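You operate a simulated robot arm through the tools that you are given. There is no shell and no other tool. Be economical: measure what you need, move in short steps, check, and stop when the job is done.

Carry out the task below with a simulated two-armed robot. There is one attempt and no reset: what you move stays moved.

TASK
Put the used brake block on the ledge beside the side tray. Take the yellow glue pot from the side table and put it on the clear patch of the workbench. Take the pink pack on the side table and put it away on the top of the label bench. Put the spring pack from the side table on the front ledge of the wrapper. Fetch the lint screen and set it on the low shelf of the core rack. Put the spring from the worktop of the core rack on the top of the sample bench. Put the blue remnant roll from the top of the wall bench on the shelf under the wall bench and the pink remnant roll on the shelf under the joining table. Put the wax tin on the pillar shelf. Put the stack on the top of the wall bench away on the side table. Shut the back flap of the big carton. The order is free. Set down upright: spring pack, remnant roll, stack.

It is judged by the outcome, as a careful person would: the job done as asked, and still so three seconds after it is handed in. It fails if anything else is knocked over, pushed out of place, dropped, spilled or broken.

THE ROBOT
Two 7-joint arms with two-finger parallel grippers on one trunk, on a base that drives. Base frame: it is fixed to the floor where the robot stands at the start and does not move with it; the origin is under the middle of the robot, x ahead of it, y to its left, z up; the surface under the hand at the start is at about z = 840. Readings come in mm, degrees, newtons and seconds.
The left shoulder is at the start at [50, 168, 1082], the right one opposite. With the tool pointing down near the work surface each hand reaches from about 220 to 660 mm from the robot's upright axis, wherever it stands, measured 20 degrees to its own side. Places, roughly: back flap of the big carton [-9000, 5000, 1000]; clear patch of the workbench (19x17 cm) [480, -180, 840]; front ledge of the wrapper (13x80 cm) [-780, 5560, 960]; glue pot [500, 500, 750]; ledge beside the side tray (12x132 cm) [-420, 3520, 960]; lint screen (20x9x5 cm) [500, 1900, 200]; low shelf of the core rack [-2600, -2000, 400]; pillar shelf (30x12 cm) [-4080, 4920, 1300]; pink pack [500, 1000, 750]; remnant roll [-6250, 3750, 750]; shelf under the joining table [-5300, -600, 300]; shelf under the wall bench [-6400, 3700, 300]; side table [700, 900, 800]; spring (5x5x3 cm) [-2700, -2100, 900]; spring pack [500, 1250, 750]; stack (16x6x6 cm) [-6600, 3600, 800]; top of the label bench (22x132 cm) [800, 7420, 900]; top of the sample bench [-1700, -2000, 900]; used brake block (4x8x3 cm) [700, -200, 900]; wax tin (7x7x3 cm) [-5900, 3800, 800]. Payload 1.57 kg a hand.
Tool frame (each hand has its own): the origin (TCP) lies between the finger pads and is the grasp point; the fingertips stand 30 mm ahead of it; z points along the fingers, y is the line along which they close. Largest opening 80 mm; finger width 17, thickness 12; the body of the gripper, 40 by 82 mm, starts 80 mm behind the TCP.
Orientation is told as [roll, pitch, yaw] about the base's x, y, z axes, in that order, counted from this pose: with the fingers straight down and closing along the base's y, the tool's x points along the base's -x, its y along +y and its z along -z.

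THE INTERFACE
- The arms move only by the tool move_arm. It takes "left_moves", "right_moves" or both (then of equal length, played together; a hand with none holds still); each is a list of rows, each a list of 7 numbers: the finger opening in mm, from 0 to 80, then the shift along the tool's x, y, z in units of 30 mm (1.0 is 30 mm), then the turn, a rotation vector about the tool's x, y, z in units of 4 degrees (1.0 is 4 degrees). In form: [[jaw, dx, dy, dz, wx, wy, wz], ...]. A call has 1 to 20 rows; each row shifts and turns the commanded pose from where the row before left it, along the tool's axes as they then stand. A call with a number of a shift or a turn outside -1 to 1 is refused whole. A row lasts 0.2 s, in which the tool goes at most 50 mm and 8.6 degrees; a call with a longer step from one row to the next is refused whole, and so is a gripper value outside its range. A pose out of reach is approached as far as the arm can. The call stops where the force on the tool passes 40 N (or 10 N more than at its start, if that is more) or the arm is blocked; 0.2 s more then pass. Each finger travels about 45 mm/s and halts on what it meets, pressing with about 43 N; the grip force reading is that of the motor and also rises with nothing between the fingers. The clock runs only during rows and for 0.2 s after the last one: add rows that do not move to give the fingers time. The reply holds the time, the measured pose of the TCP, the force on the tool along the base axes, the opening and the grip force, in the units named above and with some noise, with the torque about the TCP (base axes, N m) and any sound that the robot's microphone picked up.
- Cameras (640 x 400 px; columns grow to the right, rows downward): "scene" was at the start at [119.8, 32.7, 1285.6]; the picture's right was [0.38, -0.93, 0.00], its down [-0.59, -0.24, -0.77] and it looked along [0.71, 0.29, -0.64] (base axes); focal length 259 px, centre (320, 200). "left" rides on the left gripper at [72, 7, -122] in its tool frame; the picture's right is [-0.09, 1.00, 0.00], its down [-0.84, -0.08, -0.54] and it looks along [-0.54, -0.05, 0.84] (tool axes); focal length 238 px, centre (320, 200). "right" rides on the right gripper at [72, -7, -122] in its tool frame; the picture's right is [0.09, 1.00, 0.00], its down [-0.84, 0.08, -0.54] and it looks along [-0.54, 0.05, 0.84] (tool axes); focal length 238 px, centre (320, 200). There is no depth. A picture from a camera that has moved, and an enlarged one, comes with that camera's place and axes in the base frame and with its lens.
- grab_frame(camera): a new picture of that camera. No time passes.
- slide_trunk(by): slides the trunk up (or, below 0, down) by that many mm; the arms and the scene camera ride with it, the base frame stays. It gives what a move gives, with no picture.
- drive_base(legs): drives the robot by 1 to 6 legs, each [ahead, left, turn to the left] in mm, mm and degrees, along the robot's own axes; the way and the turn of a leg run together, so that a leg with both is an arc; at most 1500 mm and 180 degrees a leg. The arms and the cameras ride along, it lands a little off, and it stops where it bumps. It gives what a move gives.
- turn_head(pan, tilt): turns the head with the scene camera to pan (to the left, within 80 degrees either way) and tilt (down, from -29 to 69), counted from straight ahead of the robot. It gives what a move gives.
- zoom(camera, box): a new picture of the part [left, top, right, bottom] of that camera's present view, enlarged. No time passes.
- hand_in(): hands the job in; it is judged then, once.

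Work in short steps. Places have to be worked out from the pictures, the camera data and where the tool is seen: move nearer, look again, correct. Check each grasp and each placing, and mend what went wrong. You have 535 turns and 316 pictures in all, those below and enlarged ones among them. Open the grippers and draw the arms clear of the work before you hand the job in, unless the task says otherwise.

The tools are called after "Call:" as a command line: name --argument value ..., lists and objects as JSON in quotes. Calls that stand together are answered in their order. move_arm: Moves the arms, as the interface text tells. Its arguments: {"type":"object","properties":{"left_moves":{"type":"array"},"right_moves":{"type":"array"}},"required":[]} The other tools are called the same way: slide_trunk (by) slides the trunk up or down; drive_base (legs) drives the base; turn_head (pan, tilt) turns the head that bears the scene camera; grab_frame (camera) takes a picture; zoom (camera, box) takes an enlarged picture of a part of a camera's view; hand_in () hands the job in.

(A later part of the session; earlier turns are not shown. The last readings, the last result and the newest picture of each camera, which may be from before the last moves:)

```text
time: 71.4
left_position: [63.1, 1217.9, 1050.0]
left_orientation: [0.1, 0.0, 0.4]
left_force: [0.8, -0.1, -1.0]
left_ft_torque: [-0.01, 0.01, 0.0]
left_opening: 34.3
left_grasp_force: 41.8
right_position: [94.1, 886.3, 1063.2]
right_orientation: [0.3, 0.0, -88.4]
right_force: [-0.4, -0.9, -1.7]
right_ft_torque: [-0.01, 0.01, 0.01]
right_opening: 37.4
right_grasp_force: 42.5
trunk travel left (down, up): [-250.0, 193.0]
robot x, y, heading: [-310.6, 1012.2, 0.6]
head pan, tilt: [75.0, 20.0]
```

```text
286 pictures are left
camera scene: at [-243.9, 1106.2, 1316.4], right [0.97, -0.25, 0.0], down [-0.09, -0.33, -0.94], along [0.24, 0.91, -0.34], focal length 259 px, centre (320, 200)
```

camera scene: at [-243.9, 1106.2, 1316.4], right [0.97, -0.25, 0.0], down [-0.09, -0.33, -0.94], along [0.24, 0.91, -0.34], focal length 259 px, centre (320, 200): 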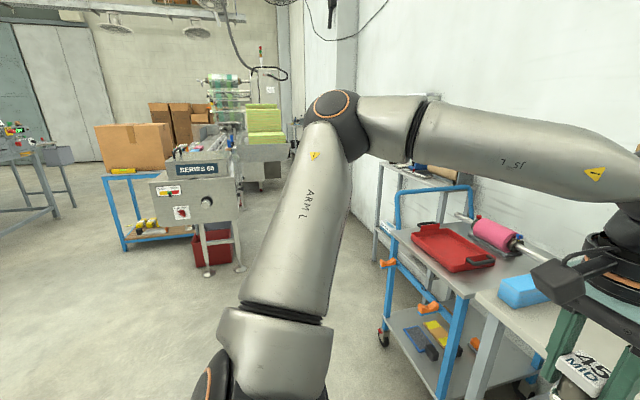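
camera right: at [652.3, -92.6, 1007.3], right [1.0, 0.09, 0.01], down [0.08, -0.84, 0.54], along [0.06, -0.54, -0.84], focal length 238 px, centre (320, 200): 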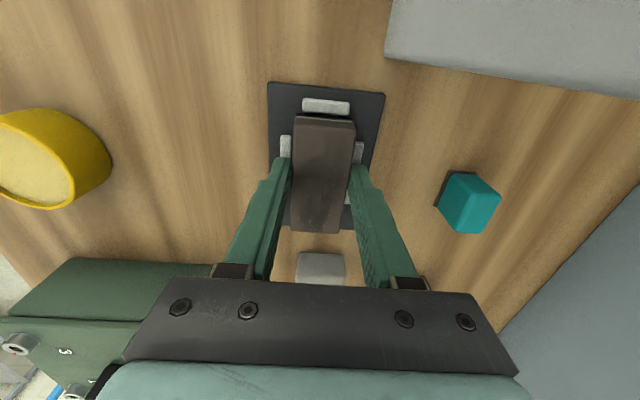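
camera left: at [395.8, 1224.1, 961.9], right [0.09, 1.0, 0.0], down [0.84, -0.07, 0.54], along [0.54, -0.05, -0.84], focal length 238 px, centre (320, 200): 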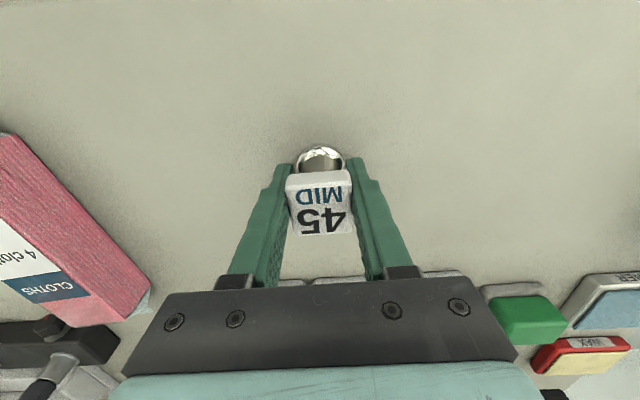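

I turn left 90° to face down the aisle (+y) and look ahead.

Call:
drive_base --legs '[[0, 0, 90], [700, 0, 0]]'

Call:
turn_head --pan 0 --tilt 20

Call:
grab_frame --camera "scene"

```text
time: 79.1
left_position: [-465.1, 2111.5, 1048.3]
left_orientation: [0.0, 0.0, 87.5]
left_force: [1.2, 0.5, -1.6]
left_ft_torque: [-0.04, -0.03, -0.01]
left_opening: 34.5
left_grasp_force: 42.0
right_position: [-132.9, 2126.1, 1062.5]
right_orientation: [0.2, 0.0, -1.2]
right_force: [-0.1, 0.0, -2.1]
right_ft_torque: [-0.03, 0.0, 0.01]
right_opening: 37.2
right_grasp_force: 42.6
trunk travel left (down, up): [-250.0, 193.0]
robot x, y, heading: [-281.0, 1731.6, 87.4]
head pan, tilt: [75.0, 20.0]
```

```text
time: 80.6
left_position: [-465.7, 2112.3, 1049.9]
left_orientation: [0.1, -0.1, 87.4]
left_force: [-1.3, -0.4, -1.1]
left_ft_torque: [-0.03, -0.03, 0.03]
left_opening: 34.4
left_grasp_force: 41.4
right_position: [-132.3, 2126.0, 1064.3]
right_orientation: [0.4, 0.1, -1.2]
right_force: [0.5, 0.8, -2.3]
right_ft_torque: [-0.03, 0.04, 0.02]
right_opening: 37.5
right_grasp_force: 42.9
trunk travel left (down, up): [-250.0, 193.0]
robot x, y, heading: [-281.3, 1731.2, 87.4]
head pan, tilt: [0.0, 20.0]
```

```text
285 pictures are left
camera scene: at [-274.4, 1863.7, 1316.4], right [1.0, -0.04, 0.0], down [-0.01, -0.34, -0.94], along [0.04, 0.94, -0.34], focal length 259 px, centre (320, 200)
```

scene: 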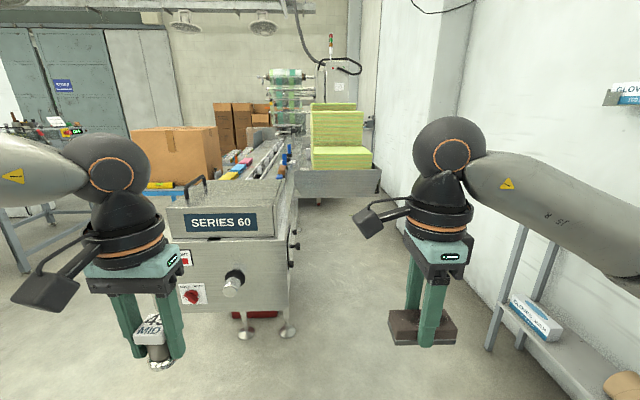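

I zoom on the machine to find the side tray and its ledge.

Call:
zoom --camera "scene" --box '[140, 60, 396, 220]'

```text
2.50 times, centred on (268, 140) of scene
camera zoom: at [-274.4, 1863.7, 1316.4], right [1.0, -0.04, 0.0], down [-0.01, -0.34, -0.94], along [0.04, 0.94, -0.34], focal length 647 px, centre (450, 350)
```

zoom: 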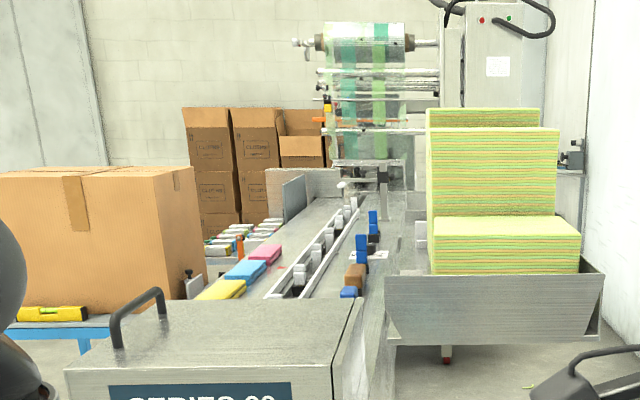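

The ledge runs along the machine's right side (blue and brown blocks stand on it). I drive closer on that side.

Call:
drive_base --legs '[[0, 0, 2.6], [1000, -250, 0]]'

Call:
turn_head --pan 15 --tilt 25

Call:
grab_frame --camera "scene"

```text
time: 83.8
left_position: [-377.2, 2524.4, 1048.4]
left_orientation: [0.6, 1.5, 90.0]
left_force: [0.0, -0.7, -1.2]
left_ft_torque: [0.0, -0.04, -0.01]
left_opening: 34.4
left_grasp_force: 41.9
right_position: [-44.8, 2561.6, 1062.2]
right_orientation: [0.3, 0.0, 1.6]
right_force: [-0.7, 0.5, -2.5]
right_ft_torque: [0.01, 0.04, 0.01]
right_opening: 37.4
right_grasp_force: 42.9
trunk travel left (down, up): [-250.0, 193.0]
robot x, y, heading: [-173.9, 2156.3, 90.5]
head pan, tilt: [0.0, 20.0]
stopped in leg 2: the force on the tool passed its limit at 64 N (the readings are from after the stop); the commanded pose is now the measured one
```

```text
time: 84.6
left_position: [-376.7, 2524.4, 1047.3]
left_orientation: [0.6, 1.5, 90.0]
left_force: [-0.2, -0.4, -1.0]
left_ft_torque: [0.02, 0.04, -0.01]
left_opening: 34.4
left_grasp_force: 41.6
right_position: [-43.2, 2561.2, 1062.1]
right_orientation: [0.2, -0.1, 1.5]
right_force: [-0.1, 0.4, -1.7]
right_ft_torque: [0.02, 0.02, 0.01]
right_opening: 37.2
right_grasp_force: 43.2
trunk travel left (down, up): [-250.0, 193.0]
robot x, y, heading: [-170.2, 2156.1, 89.9]
head pan, tilt: [15.0, 25.0]
```

```text
283 pictures are left
camera scene: at [-196.3, 2287.6, 1308.3], right [0.96, 0.26, 0.0], down [0.11, -0.41, -0.91], along [-0.24, 0.87, -0.42], focal length 259 px, centre (320, 200)
```

scene: 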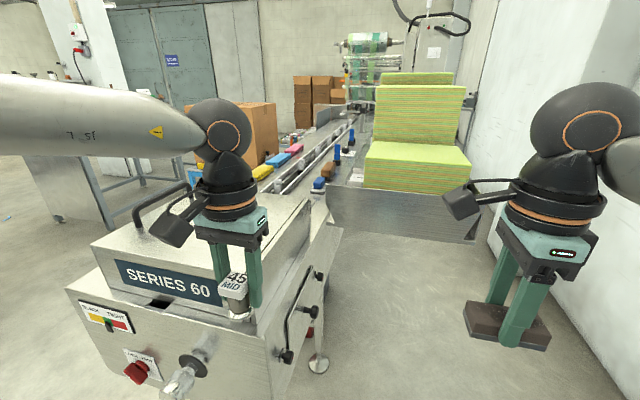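

The left hand touched the machine's front lid as I drove. I check the spring pack in the left hand before doing anything else.

Call:
grab_frame --camera "left"

Call:
zoom --camera "scene" --box '[60, 150, 380, 350]'

```text
282 pictures are left
camera left: at [-382.0, 2455.2, 1170.8], right [-1.0, 0.09, 0.01], down [0.08, 0.85, 0.52], along [0.04, 0.52, -0.85], focal length 238 px, centre (320, 200)
```

left: 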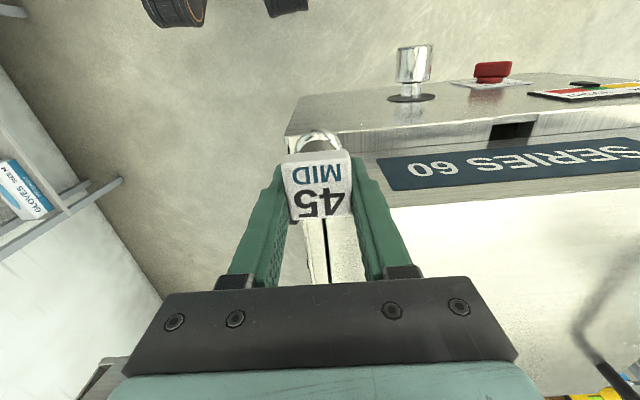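

```text
2.00 times, centred on (220, 250) of scene
camera zoom: at [-196.3, 2287.6, 1308.3], right [0.96, 0.26, 0.0], down [0.11, -0.41, -0.91], along [-0.24, 0.87, -0.42], focal length 517 px, centre (520, 100)
```

zoom: 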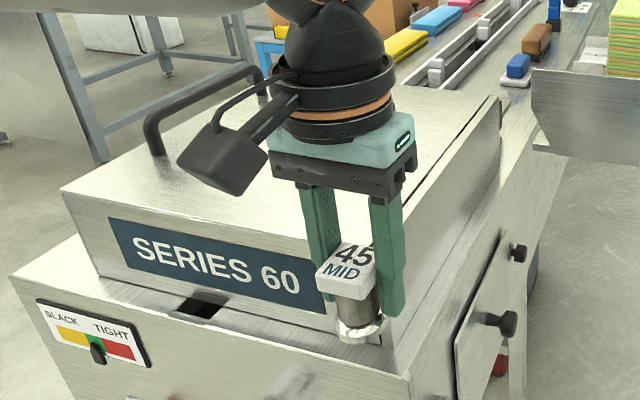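

The pack is still held, just shifted a few mm. I back off and look to the right to see where the cart and shelf stand.

Call:
drive_base --legs '[[-250, 0, 0]]'

Call:
turn_head --pan -60 --tilt 35

Call:
grab_frame --camera "scene"

```text
time: 86.4
left_position: [-374.3, 2278.8, 1048.3]
left_orientation: [0.6, 1.4, 89.5]
left_force: [0.0, -0.2, -0.6]
left_ft_torque: [-0.01, -0.03, 0.0]
left_opening: 34.1
left_grasp_force: 42.1
right_position: [-40.7, 2311.5, 1062.5]
right_orientation: [0.4, 0.0, 1.1]
right_force: [0.0, -0.2, -2.7]
right_ft_torque: [0.07, 0.01, -0.04]
right_opening: 37.5
right_grasp_force: 42.8
trunk travel left (down, up): [-250.0, 193.0]
robot x, y, heading: [-171.5, 1914.8, 89.8]
head pan, tilt: [15.0, 25.0]
```

```text
time: 87.8
left_position: [-373.7, 2279.0, 1048.3]
left_orientation: [0.7, 1.5, 89.6]
left_force: [0.0, -0.1, -0.8]
left_ft_torque: [0.0, 0.0, -0.01]
left_opening: 34.7
left_grasp_force: 42.2
right_position: [-41.2, 2312.6, 1062.6]
right_orientation: [0.2, -0.1, 1.1]
right_force: [0.4, 0.4, -3.3]
right_ft_torque: [-0.01, -0.01, 0.01]
right_opening: 37.3
right_grasp_force: 43.2
trunk travel left (down, up): [-250.0, 193.0]
robot x, y, heading: [-173.4, 1910.2, 89.7]
head pan, tilt: [-60.0, 35.0]
```

```text
280 pictures are left
camera scene: at [-94.9, 1995.6, 1292.6], right [0.5, -0.87, 0.0], down [-0.5, -0.29, -0.82], along [0.71, 0.41, -0.57], focal length 259 px, centre (320, 200)
```

scene: 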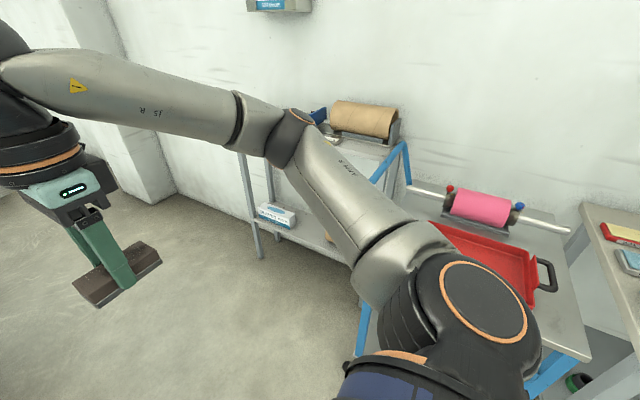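

The cart and shelf leave enough room (x from about 480). I turn to face -x, sidestep past the machine's corner and come alongside the ledge.

Call:
drive_base --legs '[[0, 0, 90], [0, -200, 0], [-300, 0, 0], [0, -450, 0]]'

Call:
turn_head --pan -10 --tilt 35

Call:
grab_frame --camera "scene"

```text
time: 95.7
left_position: [-256.4, 1903.9, 1045.8]
left_orientation: [0.7, 1.6, -177.9]
left_force: [0.1, 0.1, -0.4]
left_ft_torque: [-0.01, -0.03, 0.01]
left_opening: 34.6
left_grasp_force: 41.2
right_position: [-305.4, 2235.3, 1062.6]
right_orientation: [0.2, 0.0, 93.7]
right_force: [-0.3, -0.1, -1.9]
right_ft_torque: [0.0, -0.01, -0.02]
right_opening: 37.3
right_grasp_force: 43.2
trunk travel left (down, up): [-250.0, 193.0]
robot x, y, heading: [104.2, 2120.4, -177.6]
head pan, tilt: [-60.0, 35.0]
stopped in leg 3: the robot was blocked; the commanded pose is now the measured one
```

```text
time: 96.9
left_position: [-255.1, 1904.0, 1048.0]
left_orientation: [0.6, 1.5, -178.0]
left_force: [-0.2, 0.1, -1.4]
left_ft_torque: [-0.01, 0.0, -0.02]
left_opening: 34.5
left_grasp_force: 41.5
right_position: [-303.5, 2234.6, 1062.0]
right_orientation: [0.1, 0.0, 93.7]
right_force: [-0.5, 0.2, -2.4]
right_ft_torque: [0.02, 0.04, -0.01]
right_opening: 37.6
right_grasp_force: 43.0
trunk travel left (down, up): [-250.0, 193.0]
robot x, y, heading: [103.2, 2122.1, -177.6]
head pan, tilt: [-10.0, 35.0]
```

```text
279 pictures are left
camera scene: at [-23.7, 2131.8, 1292.5], right [0.13, 0.99, 0.0], down [0.57, -0.08, -0.82], along [-0.81, 0.11, -0.57], focal length 259 px, centre (320, 200)
```

scene: 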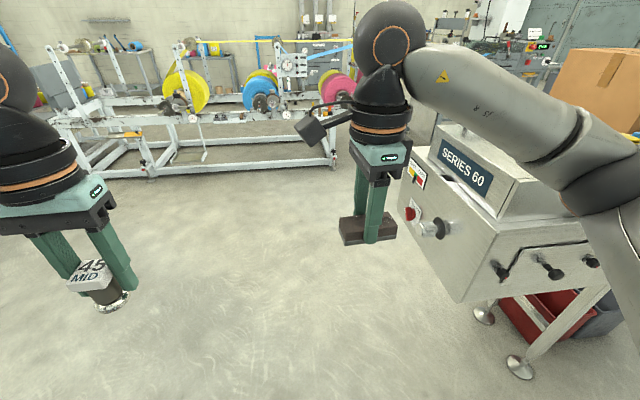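

The base back touched the cart at x=104; no harm seen. I step ahead slightly, square up, and sidestep along +y to the ledge.

Call:
drive_base --legs '[[25, 0, -2.4], [0, -600, 0]]'

Call:
turn_head --pan -15 --tilt 40

Call:
grab_frame --camera "scene"

Call:
grab_frame --camera "right"

```text
time: 101.5
left_position: [-283.9, 2334.9, 1044.4]
left_orientation: [-1.3, 1.2, 179.1]
left_force: [-0.1, -0.2, -2.0]
left_ft_torque: [0.01, 0.01, -0.01]
left_opening: 34.4
left_grasp_force: 41.7
right_position: [-314.1, 2661.6, 1069.8]
right_orientation: [0.5, -2.2, 91.7]
right_force: [-0.8, 0.0, -2.0]
right_ft_torque: [-0.03, 0.0, 0.0]
right_opening: 37.3
right_grasp_force: 42.9
trunk travel left (down, up): [-250.0, 193.0]
robot x, y, heading: [84.2, 2559.9, 179.4]
head pan, tilt: [-10.0, 35.0]
stopped in leg 2: the robot was blocked; the commanded pose is now the measured one
```

```text
time: 102.2
left_position: [-284.5, 2335.2, 1041.6]
left_orientation: [-1.5, 1.2, 179.0]
left_force: [0.5, 0.6, -1.0]
left_ft_torque: [0.02, 0.0, -0.02]
left_opening: 34.2
left_grasp_force: 41.5
right_position: [-315.1, 2663.4, 1069.5]
right_orientation: [0.3, -2.5, 91.6]
right_force: [0.1, 0.6, -2.6]
right_ft_torque: [-0.03, 0.01, 0.0]
right_opening: 37.4
right_grasp_force: 42.8
trunk travel left (down, up): [-250.0, 193.0]
robot x, y, heading: [81.5, 2564.6, 179.3]
head pan, tilt: [-15.0, 40.0]
```

```text
278 pictures are left
camera scene: at [-35.4, 2549.1, 1286.9], right [0.27, 0.96, 0.04], down [0.62, -0.14, -0.77], along [-0.74, 0.23, -0.63], focal length 259 px, centre (320, 200)
```

scene: 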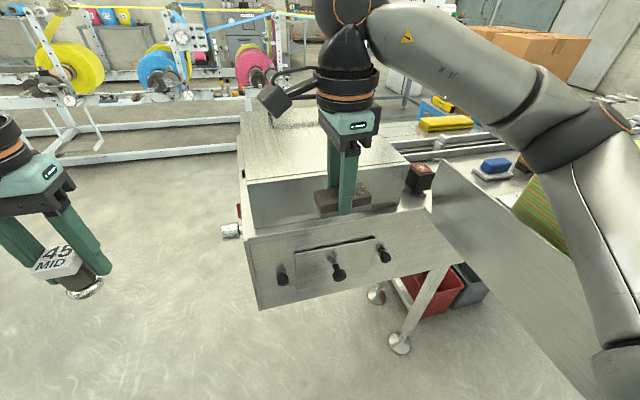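

```text
277 pictures are left
camera right: at [-304.9, 2587.3, 1188.4], right [-0.99, -0.12, 0.0], down [-0.1, 0.81, 0.58], along [-0.07, 0.57, -0.82], focal length 238 px, centre (320, 200)
```

right: 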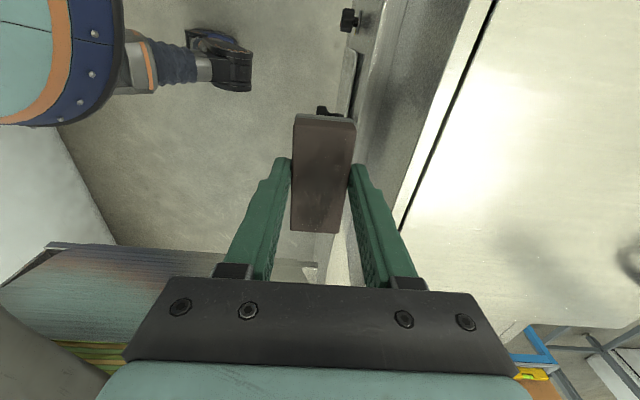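

The robot jammed slightly against the side tray (it leans a little). I back away in -y right away and check the tray and stack.

Call:
drive_base --legs '[[0, 100, 0]]'

Call:
turn_head --pan -40 --tilt 25

Call:
grab_frame --camera "scene"

```text
time: 103.7
left_position: [-288.4, 2264.8, 1047.4]
left_orientation: [0.6, 1.5, 179.1]
left_force: [-1.1, 0.1, -1.5]
left_ft_torque: [0.0, 0.0, -0.01]
left_opening: 34.2
left_grasp_force: 41.4
right_position: [-318.0, 2594.6, 1061.7]
right_orientation: [0.0, -0.2, 91.3]
right_force: [-0.1, 0.0, -2.7]
right_ft_torque: [0.01, -0.01, -0.03]
right_opening: 37.3
right_grasp_force: 43.0
trunk travel left (down, up): [-250.0, 193.0]
robot x, y, heading: [81.6, 2458.4, 179.3]
head pan, tilt: [-15.0, 40.0]
```

```text
time: 104.6
left_position: [-287.8, 2264.8, 1047.9]
left_orientation: [0.6, 1.5, 179.2]
left_force: [0.5, 0.6, -1.5]
left_ft_torque: [0.03, 0.0, 0.02]
left_opening: 34.5
left_grasp_force: 42.1
right_position: [-318.7, 2593.8, 1060.5]
right_orientation: [-0.1, -0.1, 91.4]
right_force: [0.2, 0.0, -1.2]
right_ft_torque: [-0.01, 0.0, 0.0]
right_opening: 37.3
right_grasp_force: 43.0
trunk travel left (down, up): [-250.0, 193.0]
robot x, y, heading: [80.2, 2462.6, 179.4]
head pan, tilt: [-40.0, 25.0]
```

```text
276 pictures are left
camera scene: at [-28.2, 2525.0, 1308.3], right [0.65, 0.76, 0.0], down [0.32, -0.28, -0.91], along [-0.69, 0.59, -0.42], focal length 259 px, centre (320, 200)
```

scene: 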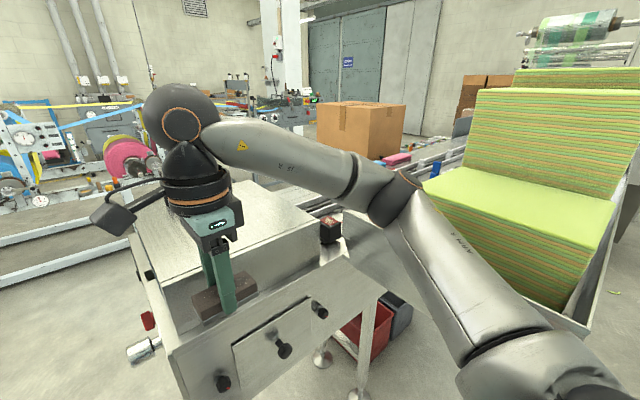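

The tray rim is higher (z about 1100) than I took it for, so the right elbow hit it. I back off further, raise the trunk fully and look again.

Call:
drive_base --legs '[[0, 160, 0]]'

Call:
slide_trunk --by 190

Call:
turn_head --pan -45 --tilt 30

Call:
grab_frame --camera "scene"

```text
time: 106.6
left_position: [-289.4, 2106.5, 1046.7]
left_orientation: [0.7, 1.5, 179.3]
left_force: [0.4, 0.1, -0.3]
left_ft_torque: [-0.02, 0.01, 0.01]
left_opening: 34.5
left_grasp_force: 42.0
right_position: [-320.6, 2433.8, 1059.9]
right_orientation: [0.0, -0.2, 91.6]
right_force: [0.2, 0.6, -1.9]
right_ft_torque: [-0.01, 0.03, -0.02]
right_opening: 37.3
right_grasp_force: 43.3
trunk travel left (down, up): [-250.0, 193.0]
robot x, y, heading: [80.7, 2306.4, 179.6]
head pan, tilt: [-40.0, 25.0]
```

```text
time: 108.7
left_position: [-289.9, 2106.3, 1236.0]
left_orientation: [0.7, 1.6, 179.1]
left_force: [0.3, 0.1, -0.8]
left_ft_torque: [0.0, 0.01, 0.02]
left_opening: 34.3
left_grasp_force: 41.9
right_position: [-320.9, 2435.1, 1250.5]
right_orientation: [0.0, -0.2, 91.5]
right_force: [-0.8, -0.3, -2.3]
right_ft_torque: [-0.03, 0.0, 0.0]
right_opening: 37.3
right_grasp_force: 42.9
trunk travel left (down, up): [-440.0, 3.0]
robot x, y, heading: [80.3, 2310.3, 179.4]
head pan, tilt: [-40.0, 25.0]
```

```text
time: 109.3
left_position: [-288.0, 2106.0, 1237.0]
left_orientation: [0.6, 1.5, 179.2]
left_force: [0.6, -1.5, -1.7]
left_ft_torque: [-0.01, -0.03, -0.01]
left_opening: 34.4
left_grasp_force: 42.0
right_position: [-319.2, 2436.5, 1250.6]
right_orientation: [0.0, -0.3, 91.5]
right_force: [0.9, 0.1, -2.4]
right_ft_torque: [-0.02, -0.03, 0.0]
right_opening: 37.4
right_grasp_force: 43.0
trunk travel left (down, up): [-440.0, 3.0]
robot x, y, heading: [83.1, 2306.1, 180.0]
head pan, tilt: [-45.0, 30.0]
```

```text
275 pictures are left
camera scene: at [-23.1, 2370.8, 1490.4], right [0.71, 0.7, 0.0], down [0.35, -0.36, -0.87], along [-0.61, 0.62, -0.5], focal length 259 px, centre (320, 200)
```

scene: 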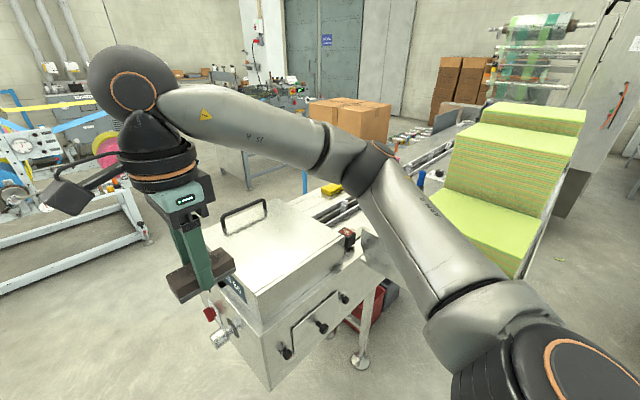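

I'll approach the corner diagonally (heading 135) with the trunk high, so the elbow passes above the tray rim. First I tuck the left hand in and up.

Call:
move_arm --left_moves '[[20, 0.5, 0.1, -0.5, 0, 0, 0], [20, 0.7, 0.2, -0.5, 0, 0, 0], [20, 0.7, 0.2, -0.5, 0, 0, 0], [20, 0.7, 0.2, -0.5, 0, 0, 0], [20, 0, 0, 0, 0, 0, 0]]'

Call:
drive_base --legs '[[0, 0, -45], [150, 0, 0]]'

Call:
turn_head --pan 10 --tilt 35

Call:
grab_frame --camera "scene"

Call:
grab_frame --camera "right"

```text
time: 110.5
left_position: [-210.8, 2084.1, 1298.3]
left_orientation: [0.6, 1.5, 179.1]
left_force: [-0.2, -0.2, -2.1]
left_ft_torque: [0.01, -0.01, -0.01]
left_opening: 34.4
left_grasp_force: 41.8
right_position: [-320.2, 2435.4, 1251.1]
right_orientation: [0.0, -0.2, 91.4]
right_force: [-0.1, 0.4, -2.0]
right_ft_torque: [-0.02, 0.03, 0.04]
right_opening: 37.3
right_grasp_force: 43.0
trunk travel left (down, up): [-440.0, 3.0]
robot x, y, heading: [83.1, 2305.9, 179.5]
head pan, tilt: [-45.0, 30.0]
```

```text
time: 114.0
left_position: [-385.6, 2462.2, 1298.5]
left_orientation: [0.6, 1.5, 134.2]
left_force: [0.1, -0.3, -1.3]
left_ft_torque: [-0.01, -0.03, 0.0]
left_opening: 34.3
left_grasp_force: 42.0
right_position: [-214.6, 2787.1, 1250.2]
right_orientation: [0.0, -0.2, 46.6]
right_force: [-0.6, -0.4, -2.7]
right_ft_torque: [-0.05, 0.0, 0.02]
right_opening: 37.5
right_grasp_force: 43.2
trunk travel left (down, up): [-440.0, 3.0]
robot x, y, heading: [-22.8, 2408.4, 134.5]
head pan, tilt: [-45.0, 30.0]
```

```text
time: 115.2
left_position: [-386.0, 2461.9, 1298.7]
left_orientation: [0.6, 1.6, 134.2]
left_force: [-0.3, -0.5, -1.1]
left_ft_torque: [0.02, 0.0, 0.04]
left_opening: 34.4
left_grasp_force: 42.1
right_position: [-213.6, 2785.3, 1250.5]
right_orientation: [0.0, -0.3, 46.5]
right_force: [0.7, 0.2, -1.9]
right_ft_torque: [-0.04, -0.01, 0.03]
right_opening: 37.7
right_grasp_force: 42.6
trunk travel left (down, up): [-440.0, 3.0]
robot x, y, heading: [-24.4, 2411.9, 134.6]
head pan, tilt: [10.0, 35.0]
```

```text
274 pictures are left
camera scene: at [-123.0, 2491.2, 1482.6], right [0.58, 0.81, 0.0], down [0.47, -0.33, -0.82], along [-0.67, 0.48, -0.57], focal length 259 px, centre (320, 200)
```

scene: 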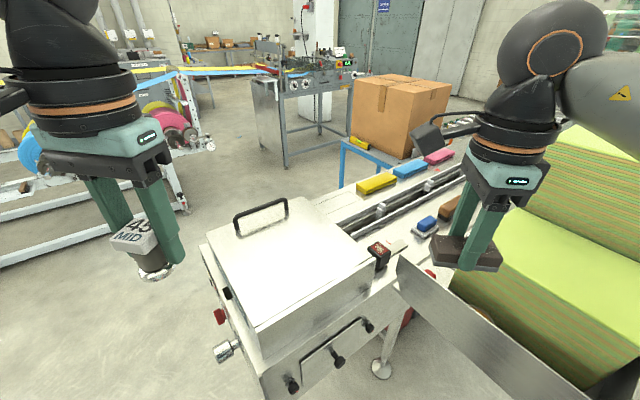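

```text
273 pictures are left
camera right: at [-260.1, 2729.3, 1373.3], right [-0.79, 0.62, 0.0], down [0.52, 0.66, 0.55], along [0.34, 0.43, -0.84], focal length 238 px, centre (320, 200)
```

right: 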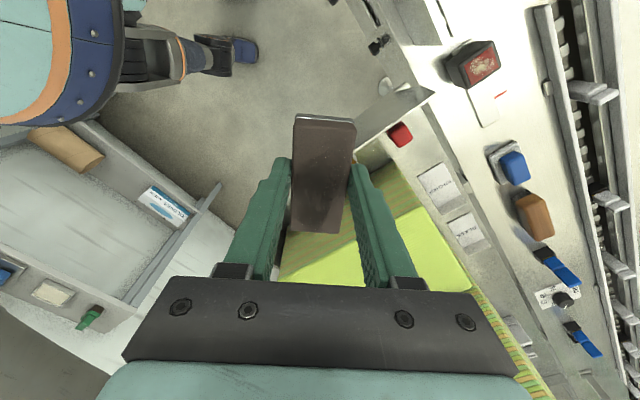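

Good view of the ledge. I zoom on it to find the free stretch.

Call:
zoom --camera "right" --box '[352, 0, 640, 180]'

Call:
zoom --camera "scene" --box '[330, 170, 490, 270]'

```text
2.22 times, centred on (496, 90) of right
camera zoom: at [-260.1, 2729.3, 1373.3], right [-0.79, 0.62, 0.0], down [0.52, 0.66, 0.55], along [0.34, 0.43, -0.84], focal length 530 px, centre (-71, 444)
```

zoom: 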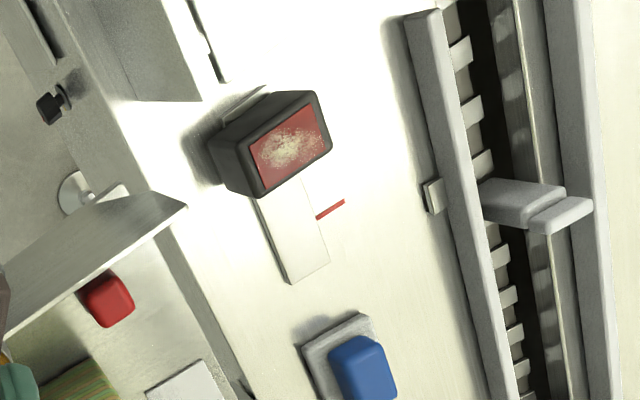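

```text
4.00 times, centred on (410, 220) of scene
camera zoom: at [-123.0, 2491.2, 1482.6], right [0.58, 0.81, 0.0], down [0.47, -0.33, -0.82], along [-0.67, 0.48, -0.57], focal length 1034 px, centre (-40, 120)
```

zoom: 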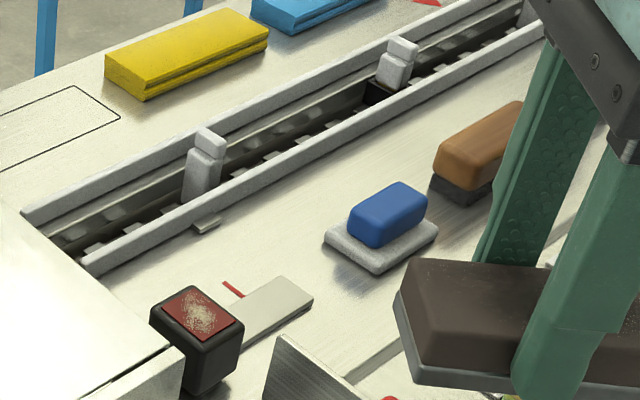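

The best free stretch is between the tray-side edge (x≈-351) and the card/blue pad: block at about [-383, 2985], long side along y. I drive in 125 mm and turn the block to lie along y.

Call:
drive_base --legs '[[125, 0, 0]]'

Call:
move_arm --right_moves '[[20, 0, 0, 0, 0, 0, -1], [20, 0, 0, 0, 0, 0, -1], [20, 0, 0, 0, 0, 0, -1], [20, 0, 0, 0, 0, 0, -1], [20, 0, 0, 0, 0, 0, -1], [20, 0, 0, 0, 0, 0, -1], [20, 0, 0, 0, 0, 0, -1], [20, 0, 0, 0, 0, 0, -1], [20, 0, 0, 0, 0, 0, -1], [20, 0, 0, 0, 0, 0, -1], [20, 0, 0, 0, 0, 0, -0.85], [20, 0, 0, 0, 0, 0, 0]]'

```text
time: 116.5
left_position: [-473.8, 2552.3, 1298.6]
left_orientation: [0.6, 1.5, 134.2]
left_force: [-0.1, 0.1, -0.7]
left_ft_torque: [-0.02, -0.02, 0.0]
left_opening: 34.7
left_grasp_force: 41.5
right_position: [-302.0, 2875.4, 1251.1]
right_orientation: [0.0, -0.2, 46.5]
right_force: [0.4, 0.3, -2.3]
right_ft_torque: [-0.01, -0.03, -0.01]
right_opening: 37.3
right_grasp_force: 43.1
trunk travel left (down, up): [-440.0, 3.0]
robot x, y, heading: [-111.3, 2495.8, 134.4]
head pan, tilt: [10.0, 35.0]
```

```text
time: 119.1
left_position: [-473.8, 2551.6, 1298.6]
left_orientation: [0.7, 1.6, 134.2]
left_force: [0.4, 0.0, -1.4]
left_ft_torque: [-0.02, 0.04, 0.03]
left_opening: 34.5
left_grasp_force: 42.2
right_position: [-302.9, 2875.3, 1251.3]
right_orientation: [-0.1, -0.2, 89.9]
right_force: [0.5, 0.2, -2.1]
right_ft_torque: [-0.04, -0.01, -0.01]
right_opening: 37.5
right_grasp_force: 43.1
trunk travel left (down, up): [-440.0, 3.0]
robot x, y, heading: [-109.2, 2496.6, 134.5]
head pan, tilt: [10.0, 35.0]
```

Now I move over the spot at moderate height and look.

Call:
move_arm --right_moves '[[20, -0.61, 0.45, 0.7, 0, 0, 0], [20, -0.61, 0.45, 0.7, 0, 0, 0], [20, -0.61, 0.45, 0.7, 0, 0, 0], [20, -0.61, 0.45, 0.7, 0, 0, 0], [20, -0.61, 0.45, 0.7, 0, 0, 0], [20, -0.61, 0.48, 0.7, 0, 0, 0], [20, 0, 0, 0, 0, 0, 0]]'

Call:
grab_frame --camera "right"

Call:
turn_head --pan -5 --tilt 45

Call:
grab_frame --camera "scene"

```text
time: 120.7
left_position: [-473.9, 2551.8, 1299.4]
left_orientation: [0.7, 1.4, 134.2]
left_force: [-0.2, -0.7, -0.2]
left_ft_torque: [0.04, 0.0, 0.0]
left_opening: 34.6
left_grasp_force: 42.3
right_position: [-381.1, 2986.5, 1126.4]
right_orientation: [-0.1, -0.3, 89.9]
right_force: [0.9, -0.1, -1.8]
right_ft_torque: [0.01, -0.01, 0.01]
right_opening: 37.1
right_grasp_force: 43.3
trunk travel left (down, up): [-440.0, 3.0]
robot x, y, heading: [-109.8, 2502.7, 134.6]
head pan, tilt: [10.0, 35.0]
```

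```text
270 pictures are left
camera right: at [-376.4, 2915.7, 1247.5], right [-1.0, -0.09, 0.0], down [-0.08, 0.83, 0.55], along [-0.05, 0.54, -0.84], focal length 238 px, centre (320, 200)
```

right: 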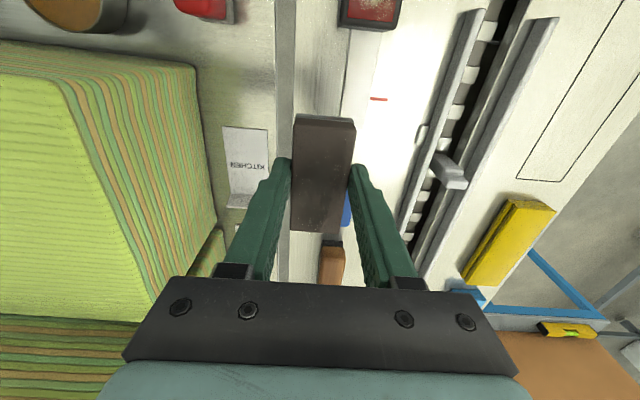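

```text
time: 121.5
left_position: [-473.8, 2551.8, 1298.6]
left_orientation: [0.7, 1.5, 134.2]
left_force: [1.2, 0.5, -1.5]
left_ft_torque: [0.03, 0.03, 0.0]
left_opening: 34.4
left_grasp_force: 42.3
right_position: [-382.1, 2988.0, 1125.6]
right_orientation: [-0.1, -0.2, 89.9]
right_force: [-0.1, -0.2, -2.0]
right_ft_torque: [-0.03, 0.0, 0.02]
right_opening: 37.3
right_grasp_force: 42.6
trunk travel left (down, up): [-440.0, 3.0]
robot x, y, heading: [-110.6, 2502.3, 134.6]
head pan, tilt: [-5.0, 45.0]
```

```text
269 pictures are left
camera scene: at [-191.4, 2592.6, 1467.8], right [0.77, 0.64, 0.0], down [0.45, -0.55, -0.71], along [-0.45, 0.55, -0.71], focal length 259 px, centre (320, 200)
```

scene: 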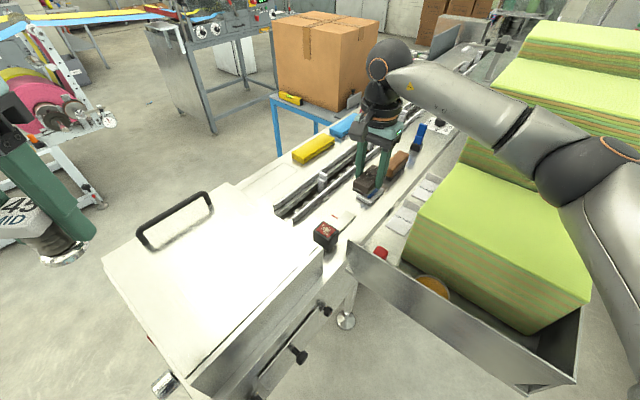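

The spot under the block is clear (about 8 mm either side). I lower to just above the ledge.

Call:
move_arm --right_moves '[[20, 0, -0.05, 0.7, 0, 0, 0], [20, 0, 0, 0.7, 0, 0, 0], [20, 0, 0, 0.7, 0, 0, 0], [20, 0, 0, 0.7, 0, 0, 0], [20, 0, 0, 0.7, 0, 0, 0], [20, 0, 0, 0.2, 0, 0, 0], [20, 0, 0, 0, 0, 0, 0]]'

Call:
grab_frame --camera "right"

Call:
zoom --camera "scene" --box '[290, 120, 450, 220]'

```text
time: 123.1
left_position: [-473.7, 2551.8, 1297.6]
left_orientation: [0.7, 1.5, 134.2]
left_force: [-0.1, -0.3, -0.6]
left_ft_torque: [0.04, -0.01, -0.02]
left_opening: 34.5
left_grasp_force: 42.3
right_position: [-381.6, 2987.7, 1014.2]
right_orientation: [-0.2, -0.2, 89.9]
right_force: [-0.4, -0.4, -3.1]
right_ft_torque: [-0.02, -0.03, -0.01]
right_opening: 37.4
right_grasp_force: 42.9
trunk travel left (down, up): [-440.0, 3.0]
robot x, y, heading: [-110.9, 2501.1, 134.4]
head pan, tilt: [-5.0, 45.0]
```

```text
268 pictures are left
camera right: at [-376.3, 2915.5, 1136.7], right [-1.0, -0.09, 0.0], down [-0.08, 0.84, 0.54], along [-0.05, 0.54, -0.84], focal length 238 px, centre (320, 200)
```

right: 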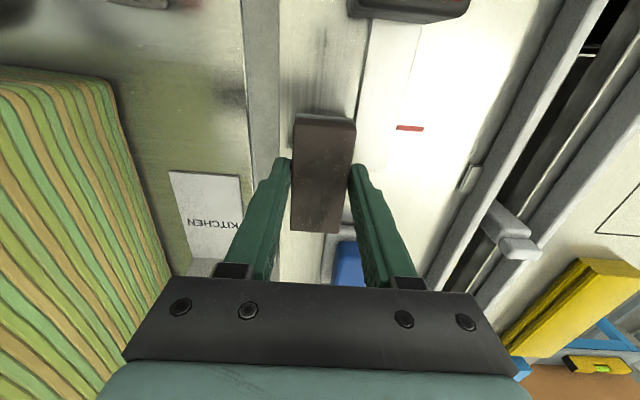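

```text
4.00 times, centred on (370, 170) of scene
camera zoom: at [-191.3, 2592.6, 1467.7], right [0.77, 0.64, 0.0], down [0.45, -0.55, -0.71], along [-0.45, 0.55, -0.71], focal length 1034 px, centre (120, 320)
```

zoom: 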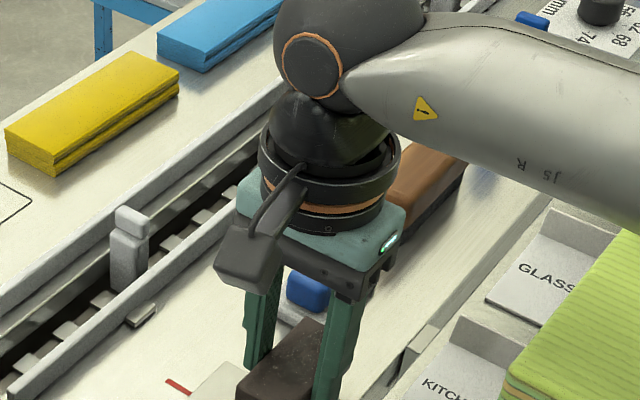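

Clear on both sides. I creep down to contact.

Call:
move_arm --right_moves '[[20, 0, -0.07, 0.1, 0, 0, 0], [20, 0, 0, 0.1, 0, 0, 0], [20, 0, 0, 0.06, 0, 0, 0], [20, 0, 0, 0.06, 0, 0, 0], [20, 0, 0, 0.06, 0, 0, 0], [20, 0, 0, 0, 0, 0, 0]]'

```text
time: 124.5
left_position: [-474.2, 2551.5, 1298.2]
left_orientation: [0.6, 1.5, 134.2]
left_force: [0.1, 0.3, -0.7]
left_ft_torque: [-0.01, 0.01, 0.03]
left_opening: 34.4
left_grasp_force: 42.0
right_position: [-380.0, 2985.8, 1002.1]
right_orientation: [-0.2, -0.3, 89.8]
right_force: [0.3, 0.1, -2.4]
right_ft_torque: [-0.03, -0.03, 0.0]
right_opening: 37.5
right_grasp_force: 42.9
trunk travel left (down, up): [-440.0, 3.0]
robot x, y, heading: [-114.3, 2500.2, 134.5]
head pan, tilt: [-5.0, 45.0]
```

Call:
move_arm --right_moves '[[20, 0, 0, 0.05, 0, 0, 0], [20, 0, 0, 0.05, 0, 0, 0], [20, 0, 0, 0.04, 0, 0, 0], [20, 0, 0, 0, 0, 0, 0]]'

```text
time: 125.5
left_position: [-473.3, 2550.1, 1298.4]
left_orientation: [0.7, 1.5, 134.1]
left_force: [0.8, -0.2, -1.4]
left_ft_torque: [-0.01, 0.02, 0.01]
left_opening: 34.4
left_grasp_force: 42.2
right_position: [-380.3, 2986.3, 999.0]
right_orientation: [-0.1, -0.1, 89.9]
right_force: [-0.6, -0.2, -1.5]
right_ft_torque: [0.03, 0.04, -0.04]
right_opening: 37.5
right_grasp_force: 42.9
trunk travel left (down, up): [-440.0, 3.0]
robot x, y, heading: [-111.0, 2499.4, 134.4]
head pan, tilt: [-5.0, 45.0]
```

Call:
move_arm --right_moves '[[20, 0, 0, 0.05, 0, 0, 0], [20, 0, 0, 0.05, 0, 0, 0], [20, 0, 0, 0.04, 0, 0, 0], [20, 0, 0, 0, 0, 0, 0]]'

```text
time: 126.5
left_position: [-471.3, 2551.1, 1299.7]
left_orientation: [0.6, 1.2, 134.2]
left_force: [0.0, 0.5, -0.7]
left_ft_torque: [0.01, 0.03, -0.01]
left_opening: 34.4
left_grasp_force: 41.4
right_position: [-380.6, 2986.4, 998.9]
right_orientation: [0.1, -0.3, 89.6]
right_force: [6.9, 3.5, 25.9]
right_ft_torque: [-0.56, -0.49, 0.16]
right_opening: 37.5
right_grasp_force: 43.3
trunk travel left (down, up): [-440.0, 3.0]
robot x, y, heading: [-110.6, 2499.7, 134.6]
head pan, tilt: [-5.0, 45.0]
```

Contact. I open to 55 mm and rise.

Call:
move_arm --right_moves '[[37, 0, 0, -0.06, 0, 0, 0], [50, 0, 0, 0, 0, 0, 0], [55, 0, 0, 0, 0, 0, 0], [55, 0, 0, 0, 0, 0, 0], [55, 0, 0, -0.3, 0, 0, 0], [55, 0, 0, -0.6, 0, 0, 0], [55, 0, 0, -0.8, 0, 0, 0], [55, 0, 0, -0.8, 0, 0, 0], [55, 0, 0, -0.8, 0, 0, 0], [55, 0, 0, -0.8, 0, 0, 0], [55, 0, 0, -0.8, 0, 0, 0], [55, 0, 0, -0.8, 0, 0, 0], [55, 0, 0, -0.8, 0, 0, 0]]'

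Call:
grab_frame --camera "right"

```text
time: 129.3
left_position: [-473.9, 2550.3, 1297.5]
left_orientation: [0.6, 1.4, 134.2]
left_force: [-0.4, 0.3, -1.1]
left_ft_torque: [0.01, 0.02, -0.03]
left_opening: 34.4
left_grasp_force: 41.5
right_position: [-380.9, 2986.4, 1192.9]
right_orientation: [-0.1, -0.2, 89.8]
right_force: [-0.5, -0.5, -0.3]
right_ft_torque: [-0.02, 0.0, 0.03]
right_opening: 54.9
right_grasp_force: 0.1
trunk travel left (down, up): [-440.0, 3.0]
robot x, y, heading: [-110.4, 2499.7, 134.1]
head pan, tilt: [-5.0, 45.0]
```

```text
266 pictures are left
camera right: at [-375.2, 2914.4, 1315.0], right [-1.0, -0.09, 0.0], down [-0.08, 0.83, 0.54], along [-0.05, 0.54, -0.84], focal length 238 px, centre (320, 200)
```

right: 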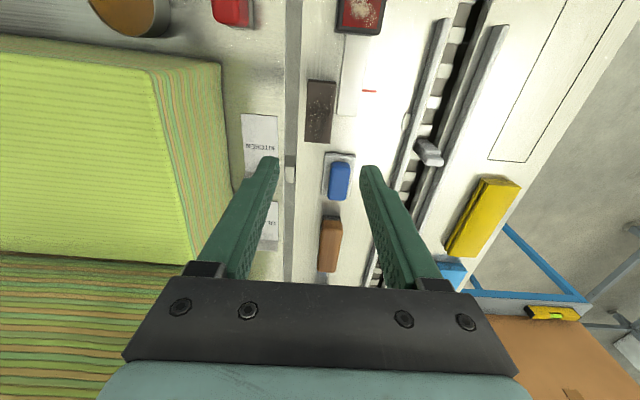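

The brake block lies flat on the ledge. I back out, tuck the right hand, and turn to look over the route to the wrapper's other side.

Call:
drive_base --legs '[[-230, 0, 0]]'

Call:
move_arm --right_moves '[[55, 0.7, -0.6, 0, 0, 0, 0], [55, 0.7, -0.6, 0, 0, 0, 0], [55, 0.7, -0.6, 0, 0, 0, 0], [55, 0.7, -0.6, 0, 0, 0, 0], [55, 0.7, -0.6, 0, 0, 0, 0], [55, 0.7, -0.6, 0, 0, 0, 0], [55, 0.7, -0.6, 0, 0, 0, 0], [55, 0.7, -0.6, 0, 0, 0, 0], [55, 0.7, -0.6, 0, 0, 0, 0]]'

Call:
drive_base --legs '[[0, 0, 45], [0, 250, 0], [600, 0, 0]]'

Call:
turn_head --pan -50 --tilt 20

Call:
grab_frame --camera "scene"

```text
time: 131.0
left_position: [-312.3, 2387.1, 1299.3]
left_orientation: [0.5, 1.5, 133.9]
left_force: [0.7, 0.1, -1.6]
left_ft_torque: [-0.02, 0.01, -0.02]
left_opening: 34.3
left_grasp_force: 41.7
right_position: [-216.0, 2823.3, 1192.3]
right_orientation: [-0.1, -0.3, 89.5]
right_force: [0.4, -0.2, 0.1]
right_ft_torque: [0.03, 0.05, 0.04]
right_opening: 54.9
right_grasp_force: 0.0
trunk travel left (down, up): [-440.0, 3.0]
robot x, y, heading: [48.0, 2334.1, 134.2]
head pan, tilt: [-5.0, 45.0]
```

```text
time: 133.0
left_position: [-311.6, 2388.0, 1299.2]
left_orientation: [0.6, 1.5, 133.8]
left_force: [0.7, -0.6, -1.4]
left_ft_torque: [0.01, -0.01, 0.03]
left_opening: 34.4
left_grasp_force: 41.9
right_position: [-56.9, 2631.0, 1193.5]
right_orientation: [-0.1, -0.2, 89.4]
right_force: [0.7, 0.0, -0.5]
right_ft_torque: [0.02, 0.0, 0.0]
right_opening: 55.0
right_grasp_force: 0.1
trunk travel left (down, up): [-440.0, 3.0]
robot x, y, heading: [48.9, 2340.1, 134.3]
head pan, tilt: [-5.0, 45.0]
```

```text
time: 140.8
left_position: [-856.0, 1898.5, 1298.0]
left_orientation: [0.5, 1.5, 177.6]
left_force: [-0.5, 0.9, -1.2]
left_ft_torque: [0.01, 0.01, -0.01]
left_opening: 34.5
left_grasp_force: 41.6
right_position: [-838.9, 2250.8, 1192.4]
right_orientation: [-0.1, -0.2, 133.3]
right_force: [-1.2, 0.0, 0.8]
right_ft_torque: [-0.04, -0.06, 0.02]
right_opening: 55.2
right_grasp_force: 0.1
trunk travel left (down, up): [-440.0, 3.0]
robot x, y, heading: [-555.1, 2110.8, 177.9]
head pan, tilt: [-5.0, 45.0]
```

```text
time: 141.9
left_position: [-855.0, 1898.9, 1298.5]
left_orientation: [0.6, 1.5, 177.7]
left_force: [0.0, -0.3, -0.6]
left_ft_torque: [0.03, 0.0, 0.02]
left_opening: 34.6
left_grasp_force: 41.2
right_position: [-839.0, 2250.7, 1191.9]
right_orientation: [-0.2, -0.2, 133.3]
right_force: [0.1, -1.1, 0.0]
right_ft_torque: [0.02, -0.03, -0.01]
right_opening: 55.1
right_grasp_force: 0.0
trunk travel left (down, up): [-440.0, 3.0]
robot x, y, heading: [-558.4, 2111.5, 178.2]
head pan, tilt: [-50.0, 20.0]
```

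```text
265 pictures are left
camera scene: at [-654.5, 2185.8, 1506.4], right [0.79, 0.62, 0.0], down [0.21, -0.27, -0.94], along [-0.58, 0.74, -0.34], focal length 259 px, centre (320, 200)
```

scene: 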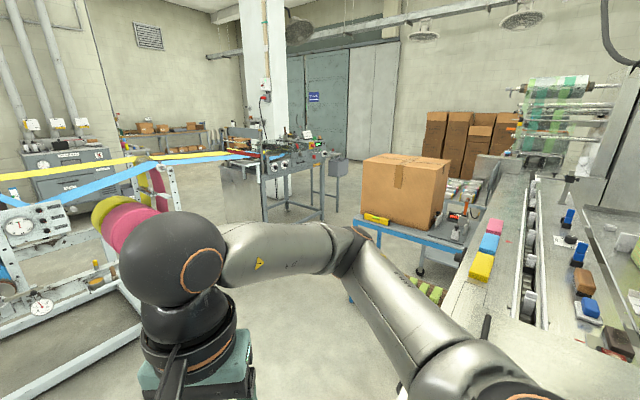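

There is a wide passage left of the carton table. I drive to x≈-1860, turn to +y and go up to y≈4300, then look.

Call:
drive_base --legs '[[1300, 0, 0], [0, 0, -88], [1200, 0, 0], [1000, 0, 0]]'

Call:
turn_head --pan -30 --tilt 20

Call:
grab_frame --camera "scene"

```text
time: 162.8
left_position: [-2088.7, 4697.4, 1299.5]
left_orientation: [0.5, 1.6, 90.0]
left_force: [0.2, -0.1, -1.0]
left_ft_torque: [0.01, 0.01, 0.0]
left_opening: 34.3
left_grasp_force: 42.2
right_position: [-1736.1, 4696.1, 1192.5]
right_orientation: [-0.1, -0.2, 45.7]
right_force: [0.0, -0.2, -0.4]
right_ft_torque: [0.0, -0.02, -0.03]
right_opening: 55.2
right_grasp_force: 0.1
trunk travel left (down, up): [-440.0, 3.0]
robot x, y, heading: [-1862.5, 4411.2, 90.6]
head pan, tilt: [-50.0, 20.0]
```

```text
time: 163.6
left_position: [-2089.3, 4696.6, 1298.6]
left_orientation: [0.6, 1.5, 90.1]
left_force: [0.2, -0.5, 0.5]
left_ft_torque: [-0.03, -0.01, 0.01]
left_opening: 34.4
left_grasp_force: 42.1
right_position: [-1736.3, 4696.3, 1192.1]
right_orientation: [-0.1, -0.2, 45.7]
right_force: [0.0, 0.1, 0.0]
right_ft_torque: [0.0, 0.02, 0.0]
right_opening: 54.8
right_grasp_force: 0.1
trunk travel left (down, up): [-440.0, 3.0]
robot x, y, heading: [-1864.8, 4416.2, 90.4]
head pan, tilt: [-30.0, 20.0]
```

```text
264 pictures are left
camera scene: at [-1817.4, 4531.3, 1506.4], right [0.87, -0.49, 0.0], down [-0.17, -0.3, -0.94], along [0.46, 0.82, -0.34], focal length 259 px, centre (320, 200)
```

scene: 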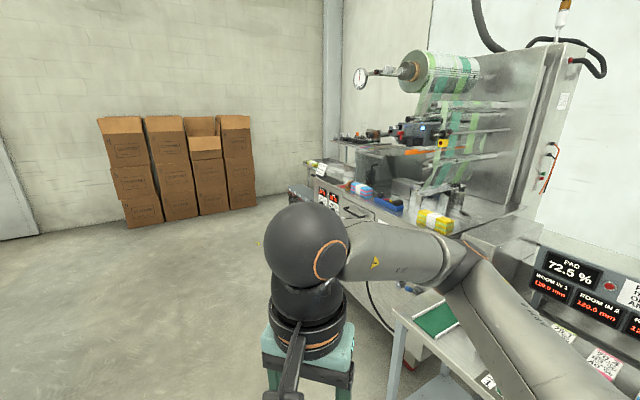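

The wrapper's front ledge is visible at x≈-760, y≈5250–5950, with some things on it. I drive beside it and turn to face it.

Call:
drive_base --legs '[[1100, 0, 0], [0, 0, -90], [200, 0, 0]]'

Call:
turn_head --pan 0 --tilt 28

Call:
grab_frame --camera "scene"

```text
time: 174.1
left_position: [-1413.9, 5729.5, 1298.6]
left_orientation: [0.7, 1.6, 2.9]
left_force: [-0.5, -0.1, -0.3]
left_ft_torque: [-0.02, 0.02, -0.01]
left_opening: 34.4
left_grasp_force: 42.1
right_position: [-1397.5, 5377.8, 1191.5]
right_orientation: [-0.3, -0.2, -41.4]
right_force: [0.6, -0.4, -0.4]
right_ft_torque: [0.04, -0.01, 0.0]
right_opening: 55.1
right_grasp_force: 0.1
trunk travel left (down, up): [-440.0, 3.0]
robot x, y, heading: [-1690.1, 5491.1, 3.1]
head pan, tilt: [-30.0, 20.0]
```

```text
time: 175.0
left_position: [-1414.0, 5729.4, 1299.0]
left_orientation: [0.6, 1.5, 3.0]
left_force: [-0.1, -0.9, -0.2]
left_ft_torque: [-0.03, -0.02, 0.01]
left_opening: 34.5
left_grasp_force: 41.9
right_position: [-1398.4, 5377.8, 1191.0]
right_orientation: [0.0, -0.1, -41.4]
right_force: [-0.4, 0.9, 0.2]
right_ft_torque: [0.0, 0.0, 0.0]
right_opening: 55.1
right_grasp_force: 0.2
trunk travel left (down, up): [-440.0, 3.0]
robot x, y, heading: [-1688.4, 5494.5, 3.4]
head pan, tilt: [0.0, 28.0]
```

```text
263 pictures are left
camera scene: at [-1559.1, 5498.9, 1493.5], right [0.06, -1.0, 0.0], down [-0.47, -0.03, -0.88], along [0.88, 0.05, -0.47], focal length 259 px, centre (320, 200)
```

scene: 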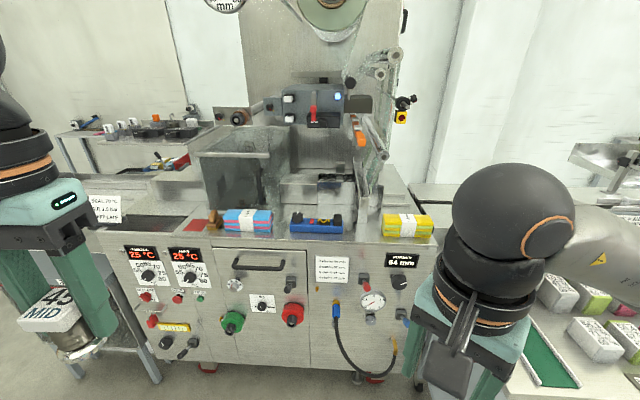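

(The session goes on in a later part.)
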